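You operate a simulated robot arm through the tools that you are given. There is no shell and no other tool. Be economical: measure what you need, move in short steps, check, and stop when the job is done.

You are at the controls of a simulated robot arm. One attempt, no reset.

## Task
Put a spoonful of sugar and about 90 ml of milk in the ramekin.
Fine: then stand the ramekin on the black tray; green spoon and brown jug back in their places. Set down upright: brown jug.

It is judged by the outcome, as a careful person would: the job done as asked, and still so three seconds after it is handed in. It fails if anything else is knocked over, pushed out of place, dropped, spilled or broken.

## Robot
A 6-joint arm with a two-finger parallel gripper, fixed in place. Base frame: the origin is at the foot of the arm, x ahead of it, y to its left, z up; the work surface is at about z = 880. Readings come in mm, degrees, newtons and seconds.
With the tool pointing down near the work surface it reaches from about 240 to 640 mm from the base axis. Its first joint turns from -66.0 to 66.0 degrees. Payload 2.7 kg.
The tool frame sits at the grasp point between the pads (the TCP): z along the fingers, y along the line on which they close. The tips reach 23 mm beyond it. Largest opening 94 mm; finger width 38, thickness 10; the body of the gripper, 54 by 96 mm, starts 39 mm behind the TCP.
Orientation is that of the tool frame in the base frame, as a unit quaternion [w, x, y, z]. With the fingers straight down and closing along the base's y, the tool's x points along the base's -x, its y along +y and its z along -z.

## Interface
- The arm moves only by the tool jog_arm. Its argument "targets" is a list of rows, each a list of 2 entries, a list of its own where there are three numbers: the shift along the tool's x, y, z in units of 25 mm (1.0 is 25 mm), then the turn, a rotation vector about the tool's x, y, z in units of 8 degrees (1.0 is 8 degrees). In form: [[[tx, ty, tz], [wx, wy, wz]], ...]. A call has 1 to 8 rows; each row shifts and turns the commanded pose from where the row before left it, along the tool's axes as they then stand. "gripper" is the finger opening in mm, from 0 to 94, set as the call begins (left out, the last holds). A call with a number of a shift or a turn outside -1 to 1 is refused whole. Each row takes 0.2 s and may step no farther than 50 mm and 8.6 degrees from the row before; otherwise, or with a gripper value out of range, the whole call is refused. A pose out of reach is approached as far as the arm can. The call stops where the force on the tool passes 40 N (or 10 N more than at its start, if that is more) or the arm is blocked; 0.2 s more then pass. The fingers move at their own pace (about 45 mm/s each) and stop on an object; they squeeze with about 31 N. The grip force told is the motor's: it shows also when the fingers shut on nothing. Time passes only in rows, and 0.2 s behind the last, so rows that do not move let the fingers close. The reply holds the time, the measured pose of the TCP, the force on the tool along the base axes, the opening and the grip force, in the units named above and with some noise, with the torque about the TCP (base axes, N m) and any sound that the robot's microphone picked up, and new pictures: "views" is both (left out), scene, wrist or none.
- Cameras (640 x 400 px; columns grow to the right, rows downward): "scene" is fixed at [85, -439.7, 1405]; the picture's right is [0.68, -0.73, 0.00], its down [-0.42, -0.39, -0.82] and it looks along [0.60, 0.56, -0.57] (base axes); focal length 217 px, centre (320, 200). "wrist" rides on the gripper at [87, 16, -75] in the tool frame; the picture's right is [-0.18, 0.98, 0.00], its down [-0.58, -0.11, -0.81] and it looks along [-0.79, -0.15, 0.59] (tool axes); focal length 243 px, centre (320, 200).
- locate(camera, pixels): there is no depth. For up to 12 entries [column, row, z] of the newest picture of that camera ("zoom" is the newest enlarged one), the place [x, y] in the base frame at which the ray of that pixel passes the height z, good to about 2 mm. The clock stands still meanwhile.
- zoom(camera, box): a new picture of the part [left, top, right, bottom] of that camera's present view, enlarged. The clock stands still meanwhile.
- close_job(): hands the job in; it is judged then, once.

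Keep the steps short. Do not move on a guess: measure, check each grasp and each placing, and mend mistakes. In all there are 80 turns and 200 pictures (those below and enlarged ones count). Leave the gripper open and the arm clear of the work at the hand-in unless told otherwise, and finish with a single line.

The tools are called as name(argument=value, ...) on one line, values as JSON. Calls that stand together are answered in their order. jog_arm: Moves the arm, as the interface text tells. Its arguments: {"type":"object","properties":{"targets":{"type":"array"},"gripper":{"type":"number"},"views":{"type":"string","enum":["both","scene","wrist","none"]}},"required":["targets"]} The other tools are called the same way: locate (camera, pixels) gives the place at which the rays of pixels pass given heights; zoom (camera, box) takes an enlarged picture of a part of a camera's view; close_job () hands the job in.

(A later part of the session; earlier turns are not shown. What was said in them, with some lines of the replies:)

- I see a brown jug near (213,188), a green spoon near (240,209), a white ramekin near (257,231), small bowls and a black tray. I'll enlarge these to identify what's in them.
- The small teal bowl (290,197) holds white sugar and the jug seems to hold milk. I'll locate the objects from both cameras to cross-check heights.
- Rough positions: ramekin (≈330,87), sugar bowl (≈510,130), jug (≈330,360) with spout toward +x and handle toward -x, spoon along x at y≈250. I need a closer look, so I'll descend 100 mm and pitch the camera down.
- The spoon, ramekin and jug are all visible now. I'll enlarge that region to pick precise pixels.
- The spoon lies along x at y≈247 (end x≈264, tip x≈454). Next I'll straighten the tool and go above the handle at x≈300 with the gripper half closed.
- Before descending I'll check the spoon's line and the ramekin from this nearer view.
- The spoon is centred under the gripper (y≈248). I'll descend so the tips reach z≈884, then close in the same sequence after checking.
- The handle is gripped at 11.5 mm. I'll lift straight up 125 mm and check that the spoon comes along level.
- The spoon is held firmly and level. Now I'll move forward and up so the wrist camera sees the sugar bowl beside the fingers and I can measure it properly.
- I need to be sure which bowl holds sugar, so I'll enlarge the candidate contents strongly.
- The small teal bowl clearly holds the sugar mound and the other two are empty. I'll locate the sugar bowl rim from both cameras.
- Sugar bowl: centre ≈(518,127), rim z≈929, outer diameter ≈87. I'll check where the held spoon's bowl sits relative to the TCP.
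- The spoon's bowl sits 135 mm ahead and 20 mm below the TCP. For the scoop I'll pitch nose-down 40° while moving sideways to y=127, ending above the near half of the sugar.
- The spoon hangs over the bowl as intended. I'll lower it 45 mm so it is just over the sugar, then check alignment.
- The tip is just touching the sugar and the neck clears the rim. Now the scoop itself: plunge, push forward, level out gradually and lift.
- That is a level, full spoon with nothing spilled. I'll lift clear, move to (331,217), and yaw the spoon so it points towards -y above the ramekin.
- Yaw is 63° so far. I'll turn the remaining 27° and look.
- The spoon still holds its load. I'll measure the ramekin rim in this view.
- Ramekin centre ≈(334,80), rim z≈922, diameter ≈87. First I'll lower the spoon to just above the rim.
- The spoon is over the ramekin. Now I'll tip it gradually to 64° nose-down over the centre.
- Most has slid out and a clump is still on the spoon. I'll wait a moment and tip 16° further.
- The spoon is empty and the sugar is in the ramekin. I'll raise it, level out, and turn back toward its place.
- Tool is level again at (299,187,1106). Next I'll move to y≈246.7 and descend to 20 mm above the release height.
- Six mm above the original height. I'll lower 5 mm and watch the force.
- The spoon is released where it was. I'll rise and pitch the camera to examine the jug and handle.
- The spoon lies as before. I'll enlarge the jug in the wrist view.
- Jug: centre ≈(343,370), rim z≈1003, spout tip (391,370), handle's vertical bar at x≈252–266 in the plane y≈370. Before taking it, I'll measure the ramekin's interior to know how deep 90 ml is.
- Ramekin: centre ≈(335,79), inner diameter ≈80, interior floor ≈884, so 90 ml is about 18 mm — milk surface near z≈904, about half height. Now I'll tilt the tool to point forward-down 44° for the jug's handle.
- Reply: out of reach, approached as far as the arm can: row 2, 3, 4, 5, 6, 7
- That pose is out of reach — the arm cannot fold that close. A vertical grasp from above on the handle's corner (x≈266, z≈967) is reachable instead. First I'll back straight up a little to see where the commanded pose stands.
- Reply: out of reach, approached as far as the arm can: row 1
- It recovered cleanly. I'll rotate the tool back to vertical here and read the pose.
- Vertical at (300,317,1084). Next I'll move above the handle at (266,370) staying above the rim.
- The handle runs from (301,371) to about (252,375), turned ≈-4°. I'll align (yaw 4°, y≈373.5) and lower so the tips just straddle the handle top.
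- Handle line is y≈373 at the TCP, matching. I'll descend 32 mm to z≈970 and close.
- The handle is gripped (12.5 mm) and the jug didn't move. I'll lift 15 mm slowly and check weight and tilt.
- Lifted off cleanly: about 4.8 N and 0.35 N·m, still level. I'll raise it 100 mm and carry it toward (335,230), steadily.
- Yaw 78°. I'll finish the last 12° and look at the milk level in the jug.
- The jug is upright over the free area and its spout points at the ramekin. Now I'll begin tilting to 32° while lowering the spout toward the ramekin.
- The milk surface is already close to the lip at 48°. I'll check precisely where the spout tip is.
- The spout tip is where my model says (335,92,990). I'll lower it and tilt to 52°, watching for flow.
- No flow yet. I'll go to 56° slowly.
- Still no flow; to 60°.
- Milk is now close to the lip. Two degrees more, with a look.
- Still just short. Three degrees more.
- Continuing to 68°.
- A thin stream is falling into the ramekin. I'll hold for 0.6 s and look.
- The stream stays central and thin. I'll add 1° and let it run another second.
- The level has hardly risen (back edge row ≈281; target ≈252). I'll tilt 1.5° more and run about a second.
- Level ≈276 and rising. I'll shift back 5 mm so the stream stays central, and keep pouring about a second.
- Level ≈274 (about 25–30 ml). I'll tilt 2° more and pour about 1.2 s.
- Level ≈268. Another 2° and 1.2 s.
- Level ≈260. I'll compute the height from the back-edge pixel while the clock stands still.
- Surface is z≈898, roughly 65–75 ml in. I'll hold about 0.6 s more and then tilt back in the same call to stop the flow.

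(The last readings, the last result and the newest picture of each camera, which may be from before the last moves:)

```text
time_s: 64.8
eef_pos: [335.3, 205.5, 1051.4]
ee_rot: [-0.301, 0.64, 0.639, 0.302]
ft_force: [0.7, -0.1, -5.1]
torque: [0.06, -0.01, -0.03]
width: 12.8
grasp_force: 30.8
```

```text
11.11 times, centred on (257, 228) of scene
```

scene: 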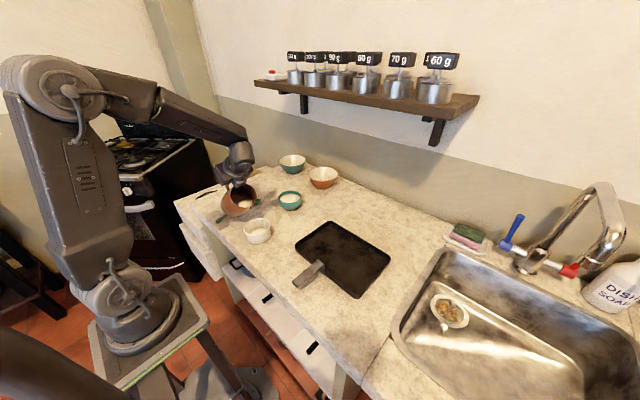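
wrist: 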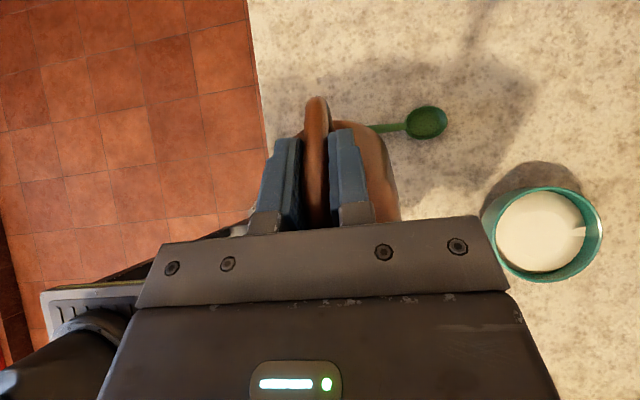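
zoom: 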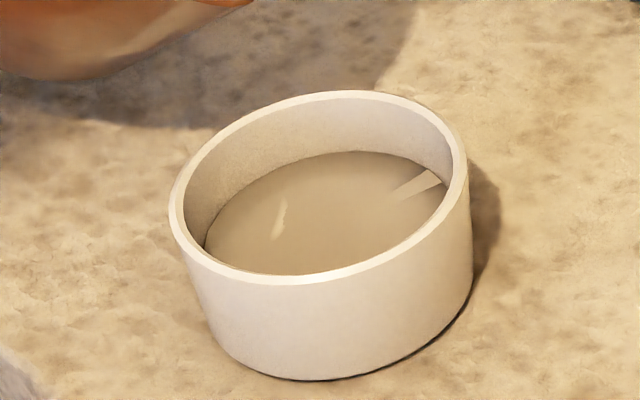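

The flow has stopped cleanly with no drips outside. The rise is ≈18.7 mm over an 80 mm bore, i.e. ≈90 ml. I'll bring the jug upright and cross-check with the torque (was 0.34 N·m; 90 ml should take off ≈0.068).

jog_arm(targets=[[[0.525, 0, -0.432], [0, 0, 0]], [[0.525, 0, -0.432], [0, -0.5, 0]], [[0, 0, 0], [0, -1, 0]], [[0, 0, 0], [0, -1, 0]], [[0, 0, 0], [0, -1, 0]], [[0, 0, 0], [0, -1, 0]], [[0, 0, 0], [0, -1, 0]], [[0, 0, 0], [0, -0.81, 0]]], views="none")

jog_arm(targets=[[[0, 0, 0], [0, 0, 0]], [[0, 0, 0], [0, 0, 0]]], views="none")

jog_arm(targets=[[[0, 0, 0], [0, 0, 0]]], views="none")

jog_arm(targets=[[[0, 0, 0], [0, 0, 0]]], views="none")

jog_arm(targets=[[[0, 0, 0], [0, 0, 0]]], views="scene")

```text
time_s: 66.6
eef_pos: [336.6, 206.9, 1085.3]
ee_rot: [0.001, 0.707, 0.707, 0.001]
ft_force: [0.7, 0.3, -5.0]
torque: [0.31, 0.0, -0.07]
width: 12.7
grasp_force: 31.5
```

```text
time_s: 67.2
eef_pos: [336.3, 206.2, 1086.3]
ee_rot: [-0.001, 0.706, 0.708, 0.001]
ft_force: [0.1, 0.5, -4.9]
torque: [0.33, 0.0, -0.03]
width: 12.9
grasp_force: 31.2
```

```text
time_s: 67.6
eef_pos: [334.9, 205.7, 1085.5]
ee_rot: [-0.001, 0.707, 0.708, 0.002]
ft_force: [0.4, -0.6, -3.4]
torque: [0.32, 0.01, -0.01]
width: 12.7
grasp_force: 31.1
```

```text
time_s: 68.0
eef_pos: [335.5, 206.8, 1086.4]
ee_rot: [-0.001, 0.707, 0.708, 0.0]
ft_force: [-0.1, -0.2, -4.2]
torque: [0.32, 0.0, 0.01]
width: 12.7
grasp_force: 31.0
```

```text
time_s: 68.4
eef_pos: [336.1, 206.1, 1084.9]
ee_rot: [-0.001, 0.706, 0.708, 0.001]
ft_force: [0.5, -0.1, -4.1]
torque: [0.33, -0.02, 0.02]
width: 12.8
grasp_force: 31.5
```

scene: 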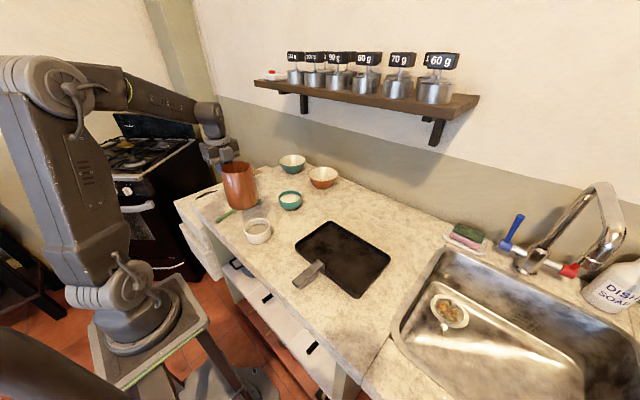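

Force drop ≈0.7 N (≈75 ml) but the torque drop is smaller than expected, so I'll take a few more readings and fresh enlargements for a better check.

jog_arm(targets=[[[0, 0, 0], [0, 0, 0]]], views="none")

jog_arm(targets=[[[0, 0, 0], [0, 0, 0]]], views="none")

jog_arm(targets=[[[0, 0, 0], [0, 0, 0]]], views="none")

jog_arm(targets=[[[0, 0, 0], [0, 0, 0]]], views="none")

jog_arm(targets=[[[0, 0, 0], [0, 0, 0]]], views="none")

jog_arm(targets=[[[0, 0, 0], [0, 0, 0]]], views="none")

zoom(camera="scene", box=[190, 130, 290, 250])

zoom(camera="scene", box=[237, 210, 277, 246])

locate(camera="zoom", pixels=[[360, 151, 898], [360, 151, 903], [360, 151, 908], [205, 243, 898], [205, 243, 903], [205, 243, 908], [447, 190, 898], [447, 190, 903], [447, 190, 908], [360, 100, 922], [360, 100, 926], [360, 196, 884]])

```text
time_s: 68.8
eef_pos: [335.2, 207.2, 1085.5]
ee_rot: [0.0, 0.706, 0.708, 0.001]
ft_force: [0.3, -0.2, -4.3]
torque: [0.31, 0.02, -0.05]
width: 12.5
grasp_force: 31.1
```

```text
time_s: 69.2
eef_pos: [336.2, 207.4, 1086.6]
ee_rot: [0.0, 0.707, 0.708, 0.0]
ft_force: [-0.5, 0.7, -4.6]
torque: [0.31, 0.01, 0.0]
width: 12.7
grasp_force: 30.9
```

```text
time_s: 69.6
eef_pos: [335.6, 206.9, 1086.1]
ee_rot: [-0.002, 0.706, 0.708, 0.001]
ft_force: [-0.2, 0.5, -5.1]
torque: [0.3, -0.03, -0.02]
width: 12.9
grasp_force: 30.7
```

```text
time_s: 70.0
eef_pos: [335.3, 206.2, 1086.1]
ee_rot: [-0.001, 0.706, 0.708, 0.001]
ft_force: [-0.2, 0.1, -4.5]
torque: [0.29, -0.02, -0.03]
width: 12.6
grasp_force: 30.9
```

```text
time_s: 70.4
eef_pos: [336.2, 206.5, 1086.4]
ee_rot: [-0.001, 0.707, 0.708, 0.001]
ft_force: [0.0, 0.6, -5.2]
torque: [0.31, -0.03, 0.01]
width: 12.8
grasp_force: 30.8
```

```text
time_s: 70.8
eef_pos: [335.5, 208.1, 1085.8]
ee_rot: [-0.001, 0.707, 0.708, 0.001]
ft_force: [0.0, 0.5, -5.2]
torque: [0.29, 0.03, -0.04]
width: 12.8
grasp_force: 31.1
```

```text
3.33 times, centred on (240, 190) of scene
```

zoom: 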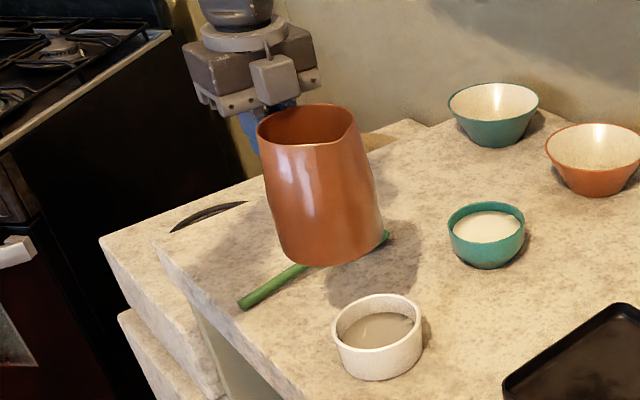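

```text
11.11 times, centred on (257, 228) of scene
```

zoom: 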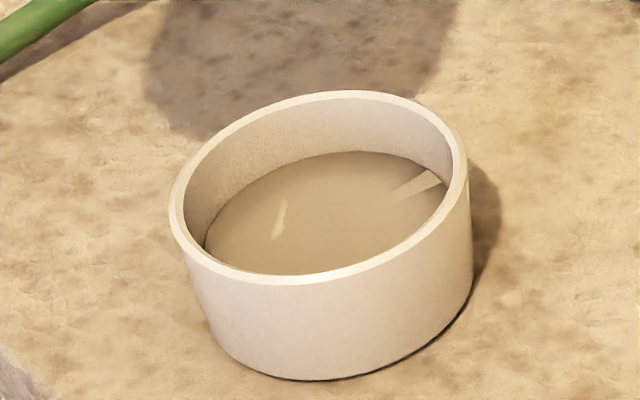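

```text
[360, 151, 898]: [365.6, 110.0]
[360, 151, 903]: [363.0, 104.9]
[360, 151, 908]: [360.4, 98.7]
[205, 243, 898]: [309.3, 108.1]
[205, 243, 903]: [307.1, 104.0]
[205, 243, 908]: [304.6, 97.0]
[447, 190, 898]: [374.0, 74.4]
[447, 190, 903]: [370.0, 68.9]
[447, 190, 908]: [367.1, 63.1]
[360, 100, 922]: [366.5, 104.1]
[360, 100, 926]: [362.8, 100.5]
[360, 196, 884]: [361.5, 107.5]
```

Fitting a circle to the milk edge gives surface radius ≈36.6 mm (the ramekin tapers), so the true amount is nearer 60–65 ml, agreeing better with force (≈61) and torque (≈45). About 30 ml more is needed (back edge from row 151 to about 134). I'll tilt again, retracing the previous path.

jog_arm(targets=[[[0, 0, 0], [0, 0.81, 0]], [[0, 0, 0], [0, 1, 0]], [[0, 0, 0], [0, 1, 0]], [[0, 0, 0], [0, 1, 0]], [[0, 0, 0], [0, 1, 0]], [[0, 0, 0], [0, 1, 0]], [[0, 0, 0], [0, 0.5, 0]], [[-0.525, 0, 0.432], [0, 0, 0]]], views="none")

jog_arm(targets=[[[-0.525, 0, 0.432], [0, 0, 0]], [[-0.325, 0, -0.318], [0, 1, 0]], [[-0.204, 0, -0.485], [0, 1, 0]], [[-0.03, 0, -0.46], [0, 0.75, 0]], [[-0.01, 0, -0.15], [0, 0.25, 0]], [[0.008, 0, -0.11], [0, 0.19, 0]], [[0, 0, 0], [0, 0, 0]], [[0, 0, 0], [0, 0, 0]]], views="none")

zoom(camera="scene", box=[218, 185, 288, 245])

zoom(camera="scene", box=[237, 210, 277, 246])

```text
time_s: 72.6
eef_pos: [335.0, 207.1, 1069.2]
ee_rot: [-0.303, 0.638, 0.64, 0.302]
ft_force: [-0.8, -0.6, -4.1]
torque: [0.08, 0.01, -0.02]
width: 12.7
grasp_force: 30.7
```

```text
time_s: 74.4
eef_pos: [336.9, 164.7, 1058.6]
ee_rot: [-0.436, 0.556, 0.558, 0.435]
ft_force: [-0.4, -0.7, -4.3]
torque: [-0.09, 0.0, 0.0]
width: 12.8
grasp_force: 31.3
```

```text
6.67 times, centred on (253, 215) of scene
```

zoom: 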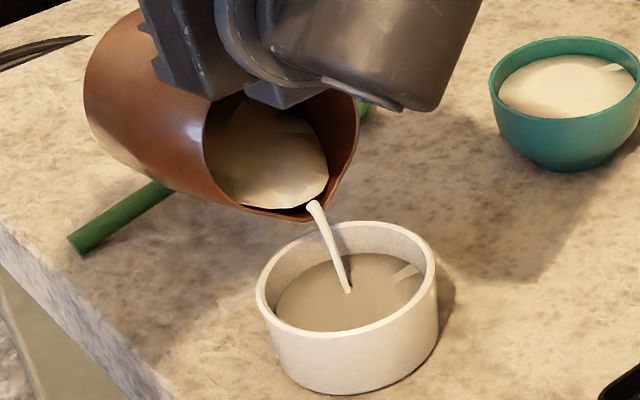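

```text
11.11 times, centred on (257, 228) of scene
```

zoom: 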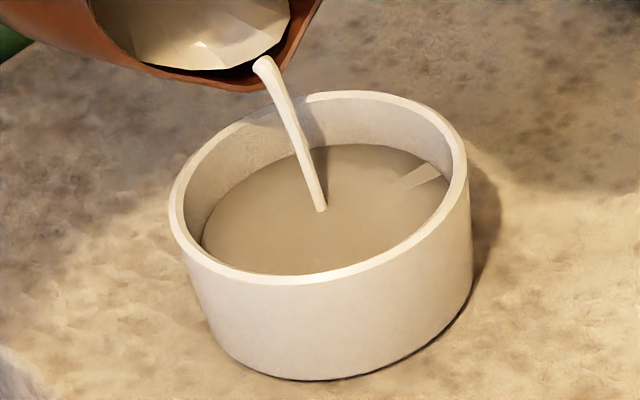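

Row ≈144 now, stream central. I'll hold 0.8 s more, then tilt back.

jog_arm(targets=[[[0, 0, 0], [0, 0, 0]], [[0, 0, 0], [0, 0, 0]], [[0, 0, 0], [0, 0, 0]], [[0, 0, 0], [0, 0, 0]], [[-0.036, 0, 0.62], [0, -1, 0]], [[0.134, 0, 0.508], [0, -1, 0]], [[0.277, 0, 0.36], [0, -1, 0]]], views="none")

zoom(camera="scene", box=[237, 210, 277, 246])

locate(camera="zoom", pixels=[[360, 136, 903], [360, 136, 908], [203, 230, 903], [203, 230, 908], [450, 180, 903], [450, 180, 908]])

```text
time_s: 76.0
eef_pos: [335.0, 204.4, 1053.7]
ee_rot: [-0.31, 0.635, 0.636, 0.31]
ft_force: [0.6, -0.7, -4.8]
torque: [0.07, 0.0, 0.0]
width: 12.8
grasp_force: 30.9
```

```text
11.11 times, centred on (257, 228) of scene
```

zoom: 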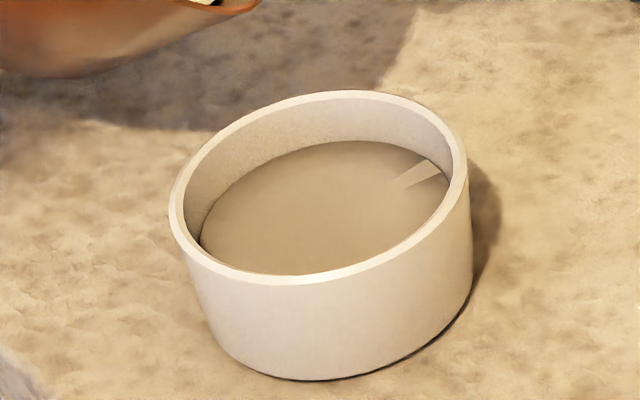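

```text
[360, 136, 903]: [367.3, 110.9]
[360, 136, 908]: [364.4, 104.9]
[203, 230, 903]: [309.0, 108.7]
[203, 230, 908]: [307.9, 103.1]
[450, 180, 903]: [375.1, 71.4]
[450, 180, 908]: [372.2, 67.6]
```

Row 140: about 80–85 ml by geometry. I'll go upright over the ramekin and average several torque readings.

jog_arm(targets=[[[0.525, 0, -0.432], [0, 0, 0]], [[0.525, 0, -0.432], [0, -0.5, 0]], [[0, 0, 0], [0, -1, 0]], [[0, 0, 0], [0, -1, 0]], [[0, 0, 0], [0, -1, 0]], [[0, 0, 0], [0, -1, 0]], [[0, 0, 0], [0, -1, 0]], [[0, 0, 0], [0, -1, 0]]], views="none")

jog_arm(targets=[[[0, 0, 0], [0, 0, 0]], [[0, 0, 0], [0, 0, 0]]], views="none")

jog_arm(targets=[[[0, 0, 0], [0, 0, 0]]], views="none")

jog_arm(targets=[[[0, 0, 0], [0, 0, 0]]], views="none")

jog_arm(targets=[[[0, 0, 0], [0, 0, 0]]], views="none")

jog_arm(targets=[[[0, 0, 0], [0, 0, 0]]], views="none")

jog_arm(targets=[[[0, 0, 0], [0, 0, 0]]], views="none")

jog_arm(targets=[[[0, 0, 0], [0, 0, 0]]], views="none")

jog_arm(targets=[[[0, 0, 0], [0, 0, 0]]], views="none")

jog_arm(targets=[[[0, 0, 0], [0, 0, 0]]], views="none")

zoom(camera="scene", box=[237, 210, 277, 246])

zoom(camera="scene", box=[190, 130, 290, 250])

```text
time_s: 77.8
eef_pos: [336.3, 203.0, 1089.1]
ee_rot: [0.001, 0.707, 0.707, 0.001]
ft_force: [-0.4, 0.3, -4.4]
torque: [0.27, 0.0, 0.02]
width: 12.7
grasp_force: 31.1
```

```text
time_s: 78.4
eef_pos: [336.2, 203.4, 1088.1]
ee_rot: [0.0, 0.707, 0.708, 0.001]
ft_force: [0.4, 0.3, -4.8]
torque: [0.29, 0.0, -0.02]
width: 12.6
grasp_force: 31.3
```

```text
time_s: 78.8
eef_pos: [335.9, 203.4, 1088.5]
ee_rot: [0.0, 0.706, 0.708, 0.001]
ft_force: [-0.7, 0.7, -3.9]
torque: [0.33, 0.04, 0.0]
width: 12.7
grasp_force: 31.0
```

```text
time_s: 79.2
eef_pos: [334.9, 203.1, 1088.2]
ee_rot: [-0.001, 0.707, 0.708, 0.0]
ft_force: [-0.2, 0.1, -3.9]
torque: [0.33, -0.02, -0.02]
width: 12.7
grasp_force: 31.2
```

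```text
time_s: 79.6
eef_pos: [334.9, 204.1, 1088.3]
ee_rot: [0.0, 0.707, 0.707, 0.001]
ft_force: [0.2, 0.1, -5.3]
torque: [0.3, 0.03, 0.03]
width: 12.6
grasp_force: 31.1
```

```text
time_s: 80.0
eef_pos: [335.7, 204.3, 1088.5]
ee_rot: [0.0, 0.706, 0.708, 0.0]
ft_force: [-0.5, -0.3, -3.9]
torque: [0.31, 0.01, -0.01]
width: 12.8
grasp_force: 31.0
```

```text
time_s: 80.4
eef_pos: [336.5, 204.2, 1087.6]
ee_rot: [-0.002, 0.706, 0.708, 0.0]
ft_force: [-0.4, -0.8, -4.7]
torque: [0.31, -0.01, 0.01]
width: 12.7
grasp_force: 30.8
```

```text
time_s: 80.8
eef_pos: [334.7, 203.1, 1088.0]
ee_rot: [-0.001, 0.707, 0.708, 0.001]
ft_force: [-0.5, -0.7, -4.7]
torque: [0.33, 0.0, -0.01]
width: 12.5
grasp_force: 30.8
```

```text
time_s: 81.2
eef_pos: [336.1, 202.8, 1087.5]
ee_rot: [-0.001, 0.707, 0.708, 0.001]
ft_force: [-0.2, 0.2, -3.5]
torque: [0.28, 0.0, -0.03]
width: 12.7
grasp_force: 31.2
```

```text
time_s: 81.6
eef_pos: [335.9, 203.2, 1088.1]
ee_rot: [0.0, 0.707, 0.707, 0.001]
ft_force: [0.3, -0.7, -5.1]
torque: [0.31, -0.04, -0.01]
width: 12.4
grasp_force: 30.8
```

```text
11.11 times, centred on (257, 228) of scene
```

zoom: 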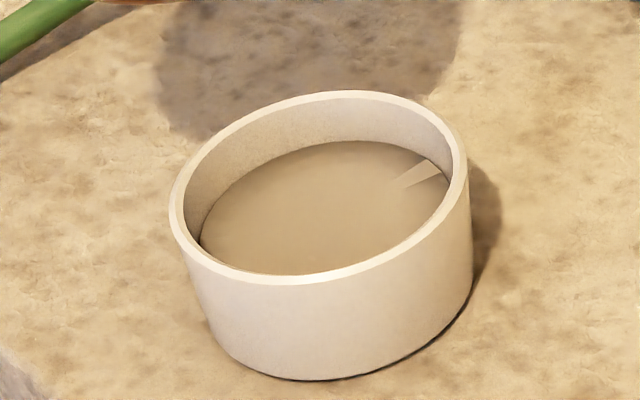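

```text
3.33 times, centred on (240, 190) of scene
```

zoom: 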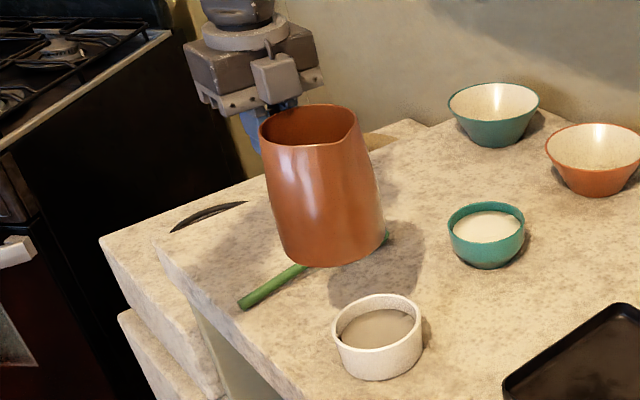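

Force averages 4.42 N against 5.21 N before (≈80 ml) and the geometry says ≈85–90 ml, so that is about 90 ml. Now I'll carry the jug back: yaw back and move above its place.

jog_arm(targets=[[[0, 0, 0], [0, 0, -0.7]], [[0, 0, 0], [0, 0, -1]], [[0, 0, 0], [0, 0, -1]], [[0, 0, 0], [0, 0, -1]], [[0, 0, 0], [0, 0, -1]], [[0, 0, 0], [0, 0, -1]], [[0, 0, 0], [0, 0, -1]], [[0, 0, 0], [0, 0, -1]]], views="none")

jog_arm(targets=[[[0, 0, 0], [0, 0, -1]], [[0, 0, 0], [0, 0, -1]], [[0, 0, 0], [0, 0, -1]], [[0, 0, 0], [0, 0, -0.04]], [[0.4, 0.82, 0], [0, 0, 0]], [[0.4, 0.82, 0], [0, 0, 0]], [[0.4, 0.82, 0], [0, 0, 0]], [[0.4, 0.82, 0], [0, 0, 0]]], views="none")

jog_arm(targets=[[[0.4, 0.82, 0], [0, 0, 0]], [[0.4, 0.82, 0], [0, 0, 0]], [[0.4, 0.82, 0], [0, 0, 0]], [[0.39, 0.82, 0], [0, 0, 0]], [[0, 0, 0], [0, 0, 0]]], views="none")

jog_arm(targets=[[[0, 0, 0], [0, 0, 0]]], views="none")

jog_arm(targets=[[[0, 0, 0], [0, 0, 0]]], views="scene")

```text
time_s: 83.4
eef_pos: [334.7, 203.1, 1087.9]
ee_rot: [-0.002, 0.243, 0.97, 0.002]
ft_force: [-1.0, 0.3, -3.6]
torque: [0.11, 0.32, -0.01]
width: 12.5
grasp_force: 30.9
```

```text
time_s: 85.2
eef_pos: [301.3, 289.1, 1088.3]
ee_rot: [0.0, 0.034, 0.999, 0.001]
ft_force: [0.1, -0.9, -4.6]
torque: [0.03, 0.32, -0.01]
width: 12.7
grasp_force: 31.4
```

```text
time_s: 86.4
eef_pos: [265.8, 373.4, 1089.2]
ee_rot: [0.0, 0.034, 0.999, 0.001]
ft_force: [0.3, 0.4, -4.9]
torque: [0.03, 0.3, 0.04]
width: 12.9
grasp_force: 30.8
```

```text
time_s: 86.8
eef_pos: [266.0, 373.8, 1088.4]
ee_rot: [0.0, 0.036, 0.999, 0.001]
ft_force: [-0.6, 0.8, -3.7]
torque: [0.01, 0.3, 0.01]
width: 12.9
grasp_force: 31.1
```

```text
time_s: 87.2
eef_pos: [267.1, 373.6, 1088.1]
ee_rot: [0.0, 0.036, 0.999, 0.001]
ft_force: [0.3, 0.3, -3.9]
torque: [0.02, 0.29, 0.0]
width: 12.7
grasp_force: 30.9
```

scene: 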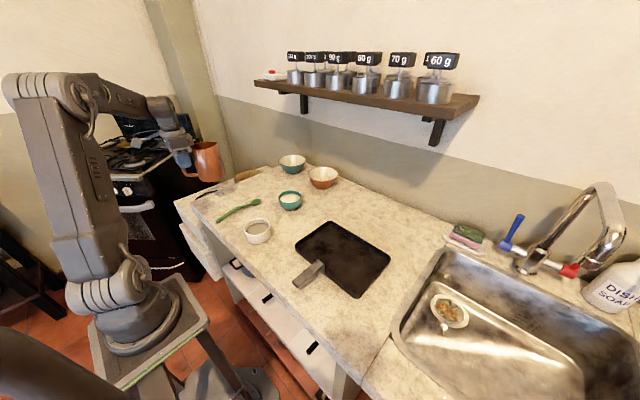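

Above the original place (266.3,373.6). I'll descend to about 7 mm above contact, then look.

jog_arm(targets=[[[-0.06, 0, 0.7], [0, 0, 0]], [[0, 0, 0.9], [0, 0, 0]], [[0, 0, 0.9], [0, 0, 0]], [[0, 0, 0.9], [0, 0, 0]], [[0, 0, 0.7], [0, 0, 0]], [[0, 0, 0.4], [0, 0, 0]], [[0, 0, 0], [0, 0, 0]]], views="none")

zoom(camera="scene", box=[175, 150, 245, 215])

```text
time_s: 88.8
eef_pos: [268.1, 373.0, 975.0]
ee_rot: [0.001, 0.034, 0.999, 0.001]
ft_force: [0.2, 0.7, -4.7]
torque: [0.01, 0.3, 0.0]
width: 12.8
grasp_force: 31.6
```

```text
6.15 times, centred on (210, 182) of scene
```

zoom: 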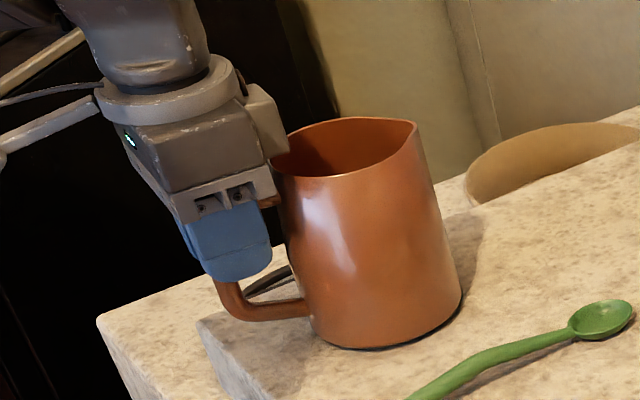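

It lines up with its original outline, a few mm up. I'll lower 5.5 mm gently to contact.

jog_arm(targets=[[[0, 0, 0.08], [0, 0, 0]], [[0, 0, 0.08], [0, 0, 0]], [[0, 0, 0.06], [0, 0, 0]], [[0, 0, 0], [0, 0, 0]]], views="none")

zoom(camera="scene", box=[175, 150, 245, 215])

```text
time_s: 89.8
eef_pos: [268.8, 374.4, 970.4]
ee_rot: [0.0, 0.035, 0.999, 0.003]
ft_force: [-4.3, 1.5, 9.4]
torque: [-0.24, -0.74, -0.02]
width: 13.1
grasp_force: 30.7
```

```text
6.15 times, centred on (210, 182) of scene
```

zoom: 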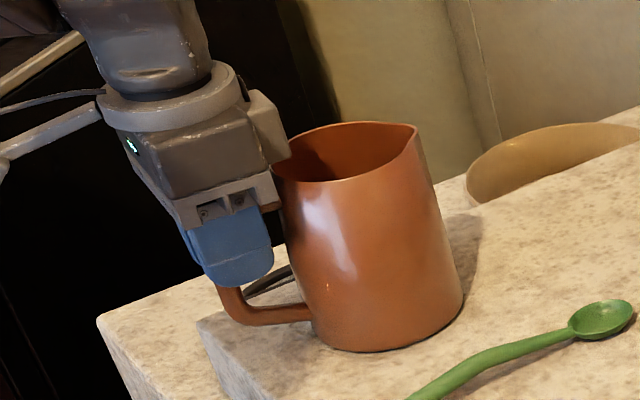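

It's on the counter (≈14 N change). I'll open the gripper and check that it settles upright.

jog_arm(targets=[[[0, 0, 0], [0, 0, 0]], [[0, 0, 0], [0, 0, 0]], [[0, 0, 0], [0, 0, 0]], [[0, 0, 0], [0, 0, 0]]], gripper=42, views="wrist")

jog_arm(targets=[[[0, 0, -0.7], [0, 0, 0]], [[0, 0, -1], [0, 0, 0]], [[0, 0, -1], [0, 0, 0]], [[0, 0, -1], [0, 0, 0]], [[0, 0, -1], [0, 0, -0.5]]], views="none")

zoom(camera="scene", box=[175, 150, 245, 215])

```text
time_s: 90.8
eef_pos: [268.4, 373.2, 970.5]
ee_rot: [0.0, 0.035, 0.999, 0.001]
ft_force: [0.6, 0.0, 0.0]
torque: [-0.02, -0.01, -0.02]
width: 42.0
grasp_force: 0.0
```

wrist: 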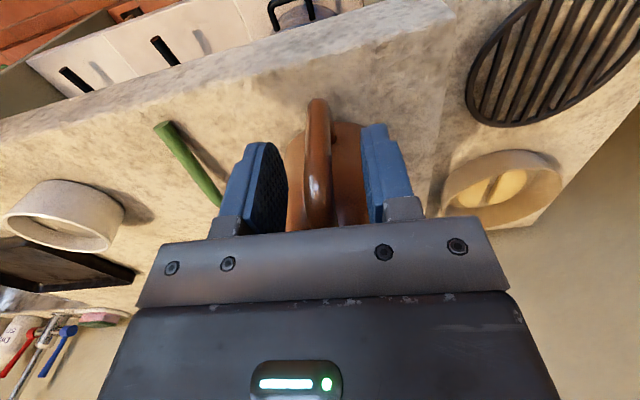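

```text
time_s: 92.0
eef_pos: [268.0, 372.7, 1087.6]
ee_rot: [-0.001, -0.001, 1.0, 0.002]
ft_force: [-0.1, -0.5, 0.4]
torque: [0.03, 0.0, 0.01]
width: 41.9
grasp_force: 0.1
```

```text
6.15 times, centred on (210, 182) of scene
```

zoom: 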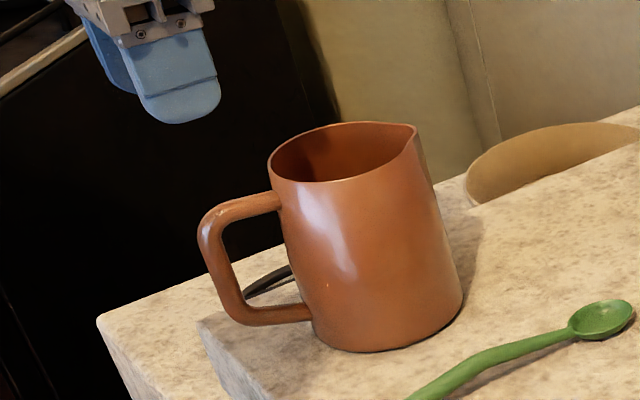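

The jug stands upright in its place. Next I'll move over the ramekin with the gripper fully open and measure its centre.

jog_arm(targets=[[[-0.225, -0.976, 0], [0, 0, 0]], [[-0.225, -0.976, 0], [0, 0, 0]], [[-0.225, -0.976, 0], [0, 0, 0]], [[-0.225, -0.976, 0], [0, 0, 0]], [[-0.225, -0.976, 0], [0, 0, 0]], [[-0.225, -0.976, 0], [0, 0, 0]], [[-0.225, -0.976, 0.3], [0, 0, 0]], [[-0.225, -0.976, 0.3], [0, 0, 0]]], gripper=94, views="none")

jog_arm(targets=[[[-0.225, -0.976, 0.3], [0, 0, 0]], [[-0.225, -0.976, 0.3], [0, 0, 0]], [[-0.225, -0.976, 0.3], [0, 0, 0]], [[-0.225, -0.976, 0.3], [0, 0, 0]], [[0, 0, 0], [0, 0, 0]]], views="wrist")

zoom(camera="wrist", box=[220, 60, 420, 185])

zoom(camera="scene", box=[215, 170, 305, 250])

```text
time_s: 93.8
eef_pos: [314.1, 177.2, 1072.7]
ee_rot: [0.0, -0.001, 1.0, 0.002]
ft_force: [0.4, 0.4, -1.0]
torque: [0.0, 0.01, 0.01]
width: 94.3
grasp_force: 0.0
```

```text
time_s: 95.0
eef_pos: [334.8, 79.9, 1040.8]
ee_rot: [0.0, 0.0, 1.0, 0.0]
ft_force: [0.1, -0.7, -0.6]
torque: [0.0, -0.01, 0.01]
width: 94.0
grasp_force: 0.1
```

wrist: 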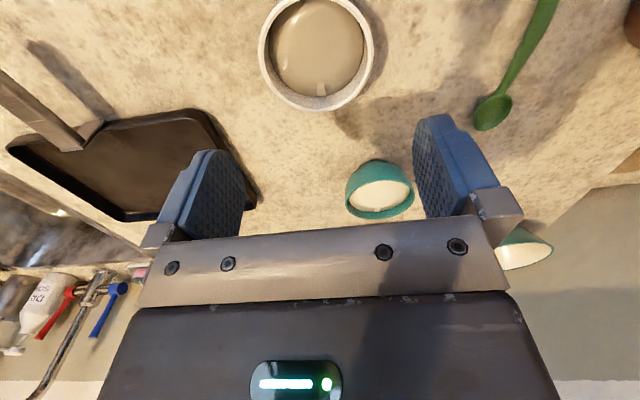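

```text
3.20 times, centred on (320, 122) of wrist
```

zoom: 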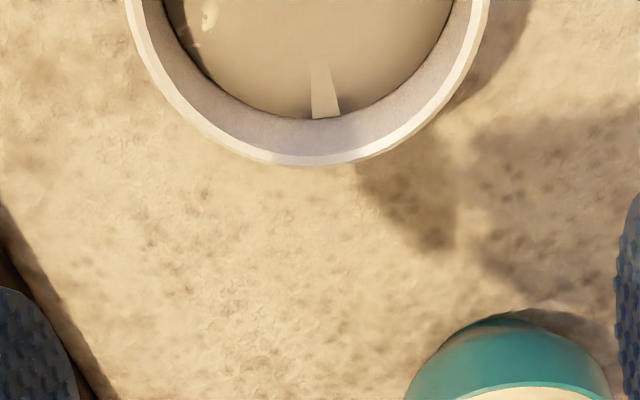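

```text
5.00 times, centred on (260, 210) of scene
```

zoom: 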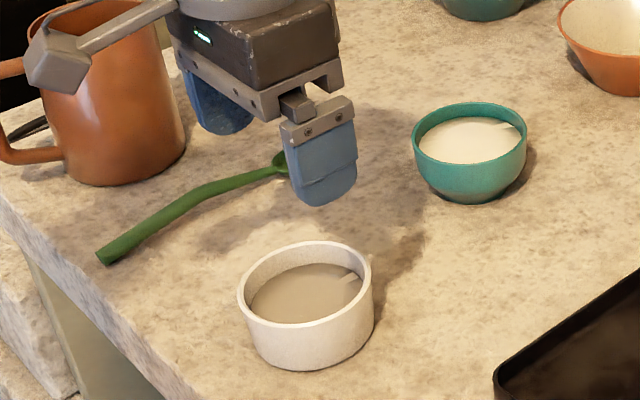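

locate(camera="wrist", pixels=[[258.5, 52, 920], [373.5, 52, 920], [312, 111, 920], [262, 75, 920], [367, 80, 920], [258.5, 30, 920], [374, 35, 920], [285, 100, 920], [345, 103, 920], [300, 4, 920], [330, 2, 920]])

```text
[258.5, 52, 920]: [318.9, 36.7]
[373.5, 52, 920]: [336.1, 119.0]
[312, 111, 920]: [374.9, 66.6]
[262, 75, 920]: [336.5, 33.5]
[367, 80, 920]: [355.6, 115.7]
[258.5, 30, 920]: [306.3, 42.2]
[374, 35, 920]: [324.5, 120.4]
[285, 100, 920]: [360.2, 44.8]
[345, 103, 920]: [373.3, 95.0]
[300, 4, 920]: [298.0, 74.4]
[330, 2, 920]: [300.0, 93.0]
```

Fit: ramekin centre ≈(333.5,78), radius ≈43.5 — 3.5 mm clearance per side. I'll centre on it and descend until the tips are just above the rim.

jog_arm(targets=[[[0.04, -0.06, 0.9], [0, 0, 0]], [[0, 0, 0.9], [0, 0, 0]], [[0, 0, 0.9], [0, 0, 0]], [[0, 0, 0.9], [0, 0, 0]], [[0, 0, 0], [0, 0, 0]]], views="wrist")

zoom(camera="scene", box=[227, 195, 287, 250])

```text
time_s: 96.2
eef_pos: [334.8, 78.8, 952.4]
ee_rot: [0.0, -0.001, 1.0, 0.001]
ft_force: [0.6, 0.4, 0.9]
torque: [0.02, 0.01, 0.02]
width: 93.6
grasp_force: 0.0
```

wrist: 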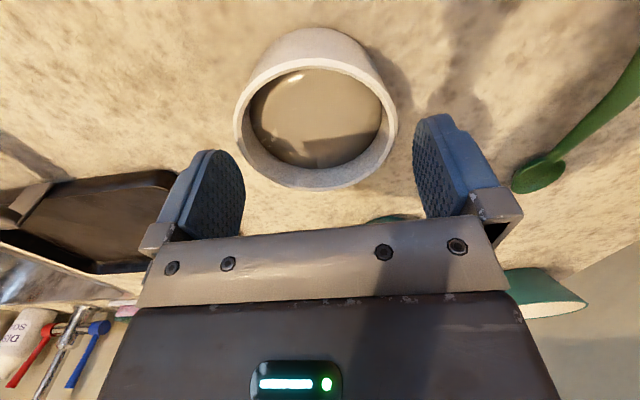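

```text
7.27 times, centred on (257, 222) of scene
```

zoom: 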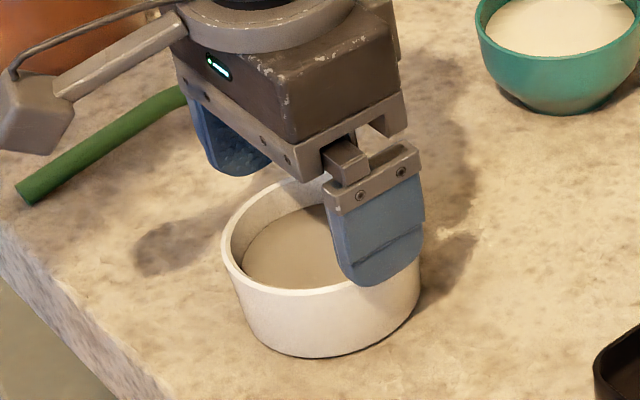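

locate(camera="wrist", pixels=[[234.5, 125, 920], [397.5, 120, 920], [318, 190, 920], [255, 167, 920], [380, 167, 920], [240, 95, 920], [393, 95, 920]])

```text
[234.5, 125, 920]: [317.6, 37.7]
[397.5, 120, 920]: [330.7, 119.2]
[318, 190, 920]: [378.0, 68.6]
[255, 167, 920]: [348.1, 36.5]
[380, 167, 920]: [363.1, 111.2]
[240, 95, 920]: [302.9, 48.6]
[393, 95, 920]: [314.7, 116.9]
```

Centre fits (335,77.7), gripper at y≈78.6. I'll correct by -0.8 mm and descend to TCP z≈911, which puts the tips at about 888.

jog_arm(targets=[[[0, -0.03, 0.4], [0, 0, 0]], [[0, 0, 0.4], [0, 0, 0]], [[0, 0, 0.4], [0, 0, 0]], [[0, 0, 0.4], [0, 0, 0]]], views="none")

zoom(camera="scene", box=[227, 195, 287, 250])

zoom(camera="wrist", box=[140, 40, 520, 260])

```text
time_s: 97.2
eef_pos: [335.3, 77.9, 912.8]
ee_rot: [0.0, 0.0, 1.0, 0.001]
ft_force: [-0.1, -0.4, -0.3]
torque: [0.01, 0.0, 0.0]
width: 94.0
grasp_force: 0.0
```

```text
7.27 times, centred on (257, 222) of scene
```

zoom: 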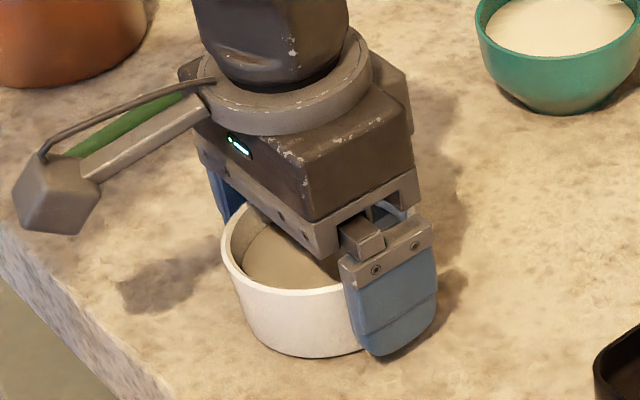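

```text
1.68 times, centred on (330, 150) of wrist
```

zoom: 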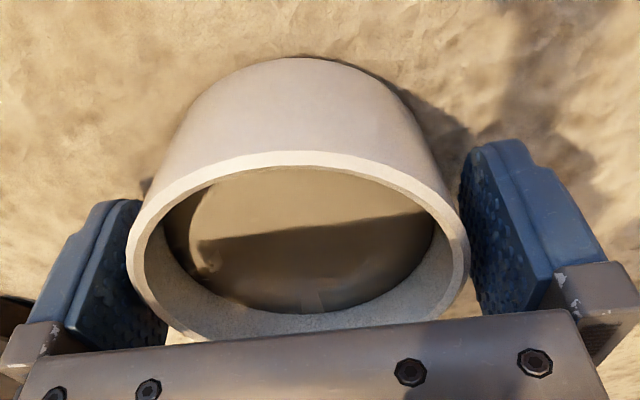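

Both fingers are outside without contact. I'll close, then lift 15 mm and check.

jog_arm(targets=[[[0, 0, 0], [0, 0, 0]], [[0, 0, 0], [0, 0, 0]], [[0, 0, 0], [0, 0, 0]]], gripper=70, views="none")

jog_arm(targets=[[[0, 0, -0.15], [0, 0, 0]], [[0, 0, -0.2], [0, 0, 0]], [[0, 0, -0.25], [0, 0, 0]], [[0, 0, 0], [0, 0, 0]]], views="none")

zoom(camera="scene", box=[227, 195, 287, 250])

```text
time_s: 98.0
eef_pos: [334.7, 77.7, 911.9]
ee_rot: [0.0, 0.001, 1.0, 0.001]
ft_force: [-0.7, -0.1, 0.3]
torque: [-0.02, -0.01, 0.01]
width: 85.6
grasp_force: 30.9
```

```text
time_s: 99.0
eef_pos: [335.2, 78.7, 926.2]
ee_rot: [0.001, 0.0, 1.0, 0.001]
ft_force: [0.0, 0.1, -1.9]
torque: [-0.02, -0.02, -0.03]
width: 85.5
grasp_force: 31.1
```

```text
7.27 times, centred on (257, 222) of scene
```

zoom: 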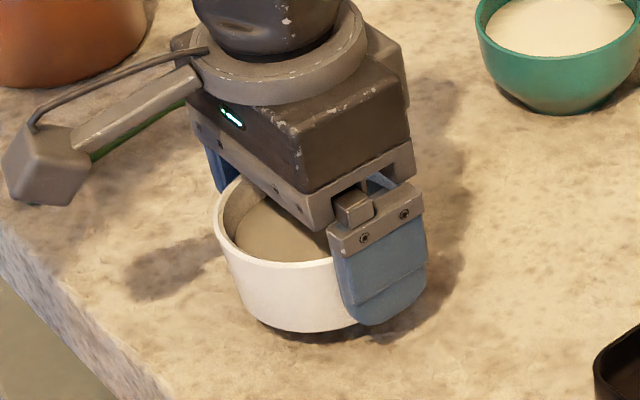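

Held at 85.5 mm and level. I'll lift 50 mm more and carry it smoothly to above the tray at about (458,-155).

jog_arm(targets=[[[0, 0, -0.5], [0, 0, 0]], [[0, 0, -0.8], [0, 0, 0]], [[0, 0, -0.7], [0, 0, 0]], [[-0.1, -0.19, 0], [0, 0, 0]], [[-0.2, -0.38, 0], [0, 0, 0]], [[-0.3, -0.57, 0], [0, 0, 0]], [[-0.37, -0.7, 0], [0, 0, 0]], [[-0.37, -0.7, 0], [0, 0, 0]]], views="none")

jog_arm(targets=[[[-0.39, -0.74, 0], [0, 0, 0]], [[-0.39, -0.74, 0], [0, 0, 0]], [[-0.39, -0.74, 0], [0, 0, 0]], [[-0.39, -0.74, 0], [0, 0, 0]], [[-0.39, -0.74, 0], [0, 0, 0]], [[-0.39, -0.74, 0], [0, 0, 0]], [[-0.39, -0.74, 0], [0, 0, 0]], [[-0.39, -0.74, 0], [0, 0, 0]]], views="none")

jog_arm(targets=[[[-0.25, -0.47, 0], [0, 0, 0]], [[-0.14, -0.26, 0], [0, 0, 0]], [[-0.07, -0.13, 0], [0, 0, 0]], [[0, 0, 0], [0, 0, 0]]])

zoom(camera="scene", box=[280, 190, 410, 310])

```text
time_s: 100.8
eef_pos: [368.4, 13.6, 977.1]
ee_rot: [0.0, -0.001, 1.0, 0.001]
ft_force: [0.1, 0.0, -2.5]
torque: [-0.03, -0.02, 0.01]
width: 85.5
grasp_force: 31.4
```

```text
time_s: 102.6
eef_pos: [444.9, -133.0, 976.2]
ee_rot: [-0.001, 0.0, 1.0, 0.001]
ft_force: [0.0, -0.6, -1.7]
torque: [-0.03, 0.01, 0.02]
width: 85.6
grasp_force: 30.9
```

```text
time_s: 103.6
eef_pos: [459.6, -155.3, 976.8]
ee_rot: [0.0, 0.0, 1.0, 0.0]
ft_force: [-1.0, 1.5, -2.2]
torque: [0.03, -0.03, -0.02]
width: 85.6
grasp_force: 31.2
```

scene: 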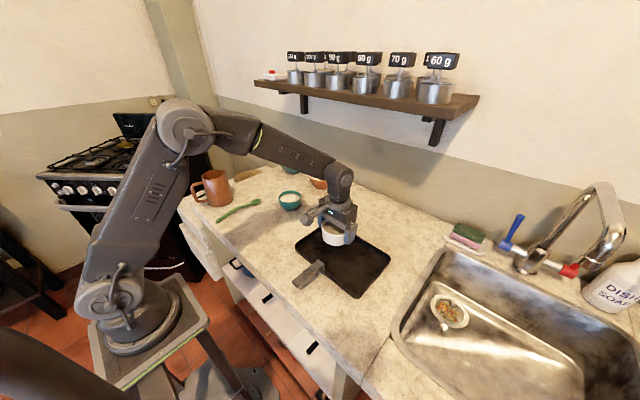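
wrist: 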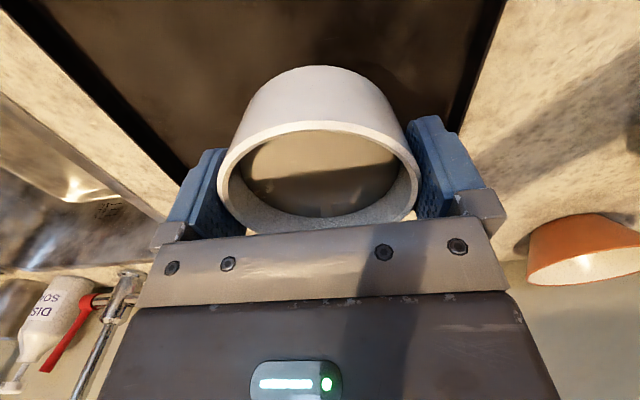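

```text
3.33 times, centred on (345, 250) of scene
```

zoom: 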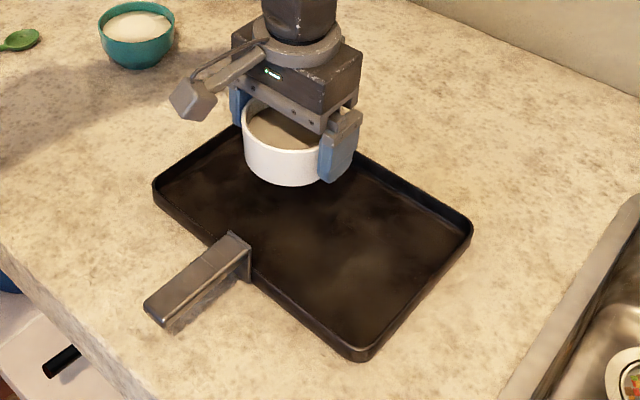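

It is centred over the tray, level. I'll lower to a few mm above the expected contact, then 2 mm at a time.

jog_arm(targets=[[[0, 0, 0.5], [0, 0, 0]], [[0, 0, 0.7], [0, 0, 0]], [[0, 0, 0.6], [0, 0, 0]], [[0, 0, 0.35], [0, 0, 0]], [[0, 0, 0], [0, 0, 0]]], views="none")

jog_arm(targets=[[[0, 0, 0.08], [0, 0, 0]], [[0, 0, 0], [0, 0, 0]]], views="none")

jog_arm(targets=[[[0, 0, 0.08], [0, 0, 0]], [[0, 0, 0], [0, 0, 0]]], views="none")

zoom(camera="scene", box=[300, 205, 370, 265])

```text
time_s: 104.8
eef_pos: [457.8, -153.6, 921.6]
ee_rot: [0.001, 0.001, 1.0, 0.0]
ft_force: [0.1, 0.6, -2.4]
torque: [-0.04, -0.02, -0.01]
width: 85.7
grasp_force: 31.1
```

```text
time_s: 105.4
eef_pos: [458.5, -154.8, 920.5]
ee_rot: [0.0, 0.0, 1.0, 0.0]
ft_force: [-0.3, -0.2, -2.1]
torque: [0.01, -0.01, -0.03]
width: 85.5
grasp_force: 31.8
```

```text
time_s: 106.0
eef_pos: [459.5, -155.4, 918.8]
ee_rot: [0.0, 0.0, 1.0, 0.0]
ft_force: [0.1, 0.0, -3.1]
torque: [-0.01, -0.01, 0.01]
width: 85.4
grasp_force: 30.4
```

```text
6.67 times, centred on (335, 235) of scene
```

zoom: 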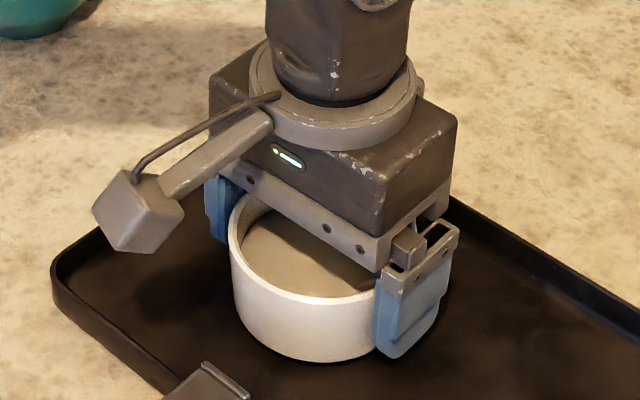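

Still hanging (−3 N). I'll lower three more small steps.

jog_arm(targets=[[[0, 0, 0.07], [0, 0, 0]], [[0, 0, 0], [0, 0, 0]]], views="none")

jog_arm(targets=[[[0, 0, 0.06], [0, 0, 0]], [[0, 0, 0], [0, 0, 0]]], views="none")

jog_arm(targets=[[[0, 0, 0.04], [0, 0, 0]], [[0, 0, 0], [0, 0, 0]]], views="none")

zoom(camera="scene", box=[300, 205, 370, 265])

```text
time_s: 106.6
eef_pos: [459.3, -154.8, 916.9]
ee_rot: [-0.001, 0.0, 1.0, 0.0]
ft_force: [0.2, 0.6, -2.8]
torque: [-0.01, 0.03, -0.02]
width: 85.4
grasp_force: 31.3
```

```text
time_s: 107.2
eef_pos: [457.1, -155.4, 914.4]
ee_rot: [0.0, 0.0, 1.0, 0.0]
ft_force: [-0.6, 0.4, -0.2]
torque: [-0.01, 0.09, -0.03]
width: 85.5
grasp_force: 31.2
```

```text
time_s: 107.8
eef_pos: [458.4, -153.8, 915.4]
ee_rot: [0.001, -0.001, 1.0, 0.001]
ft_force: [-3.5, 2.8, 13.9]
torque: [0.11, 0.49, -0.04]
width: 85.4
grasp_force: 30.8
```

```text
6.67 times, centred on (335, 235) of scene
5 turns are left
```

zoom: 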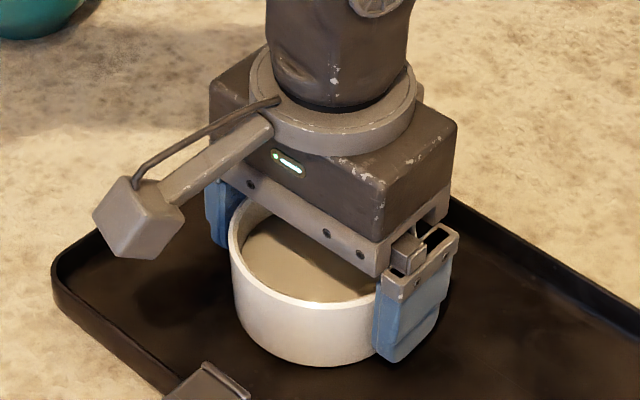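

Contact at 14 N: the ramekin stands on the tray. I'll relieve 0.5 mm, open fully, then rise straight up and clear.

jog_arm(targets=[[[0, 0, -0.02], [0, 0, 0]], [[0, 0, 0], [0, 0, 0]], [[0, 0, 0], [0, 0, 0]], [[0, 0, 0], [0, 0, 0]]], gripper=94, views="none")

jog_arm(targets=[[[0, 0, -0.4], [0, 0, 0]], [[0, 0, -0.6], [0, 0, 0]], [[0, 0, -0.8], [0, 0, 0]], [[0, 0, -1], [0, 0, 0]], [[0, 0, -1], [0, 0, 0]], [[0, 0, -1], [0, 0, 0]], [[0, 0, -1], [0, 0, 0]], [[0, 0, -1], [0, 0, 0]]], views="scene")

zoom(camera="scene", box=[280, 190, 410, 310])

zoom(camera="scene", box=[170, 140, 350, 253])

```text
time_s: 108.8
eef_pos: [458.7, -154.3, 914.4]
ee_rot: [0.0, 0.0, 1.0, 0.001]
ft_force: [-0.6, -0.5, -0.4]
torque: [0.04, 0.0, 0.03]
width: 94.1
grasp_force: 0.1
```

```text
time_s: 110.6
eef_pos: [458.8, -154.9, 1084.9]
ee_rot: [0.0, 0.0, 1.0, 0.001]
ft_force: [0.5, -0.3, 0.8]
torque: [-0.05, 0.03, 0.0]
width: 93.9
grasp_force: 0.1
```

scene: 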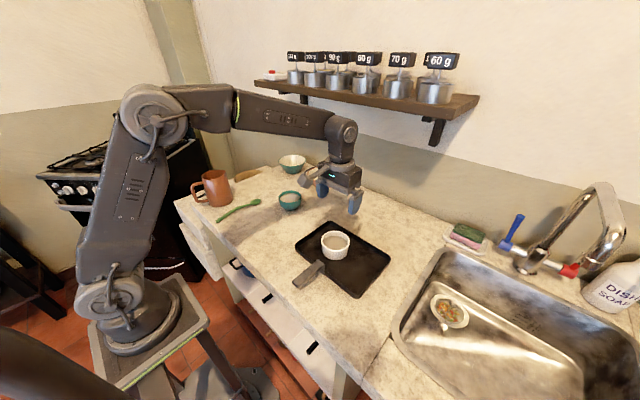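

```text
3.33 times, centred on (345, 250) of scene
```

zoom: 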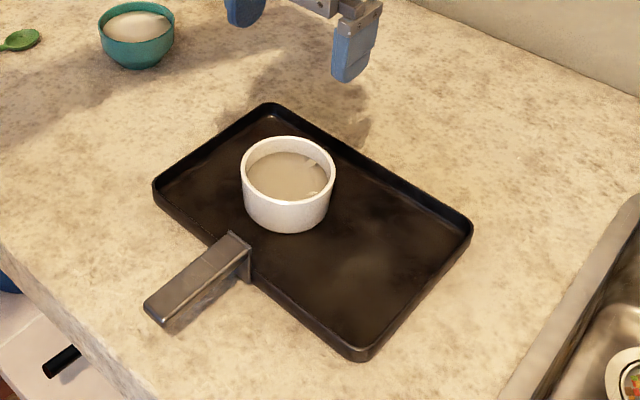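

```text
3.54 times, centred on (260, 196) of scene
4 turns are left
```

zoom: 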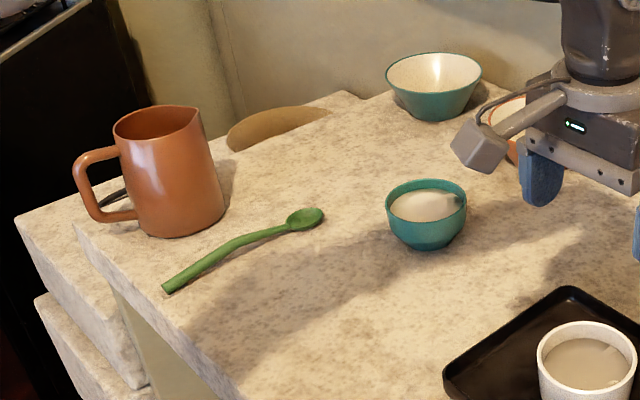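

The ramekin stands on the black tray and both the spoon and the jug match their starting outlines. Nothing is spilled, the gripper is open and the arm is clear, so I'm handing in.

close_job()

```text
The job is handed in.
```

The ramekin, with a spoonful of sugar and an estimated 80–90 ml of milk, is on the black tray; the green spoon and the upright brown jug are back in place (jug within about 3 mm), and nothing was spilled.
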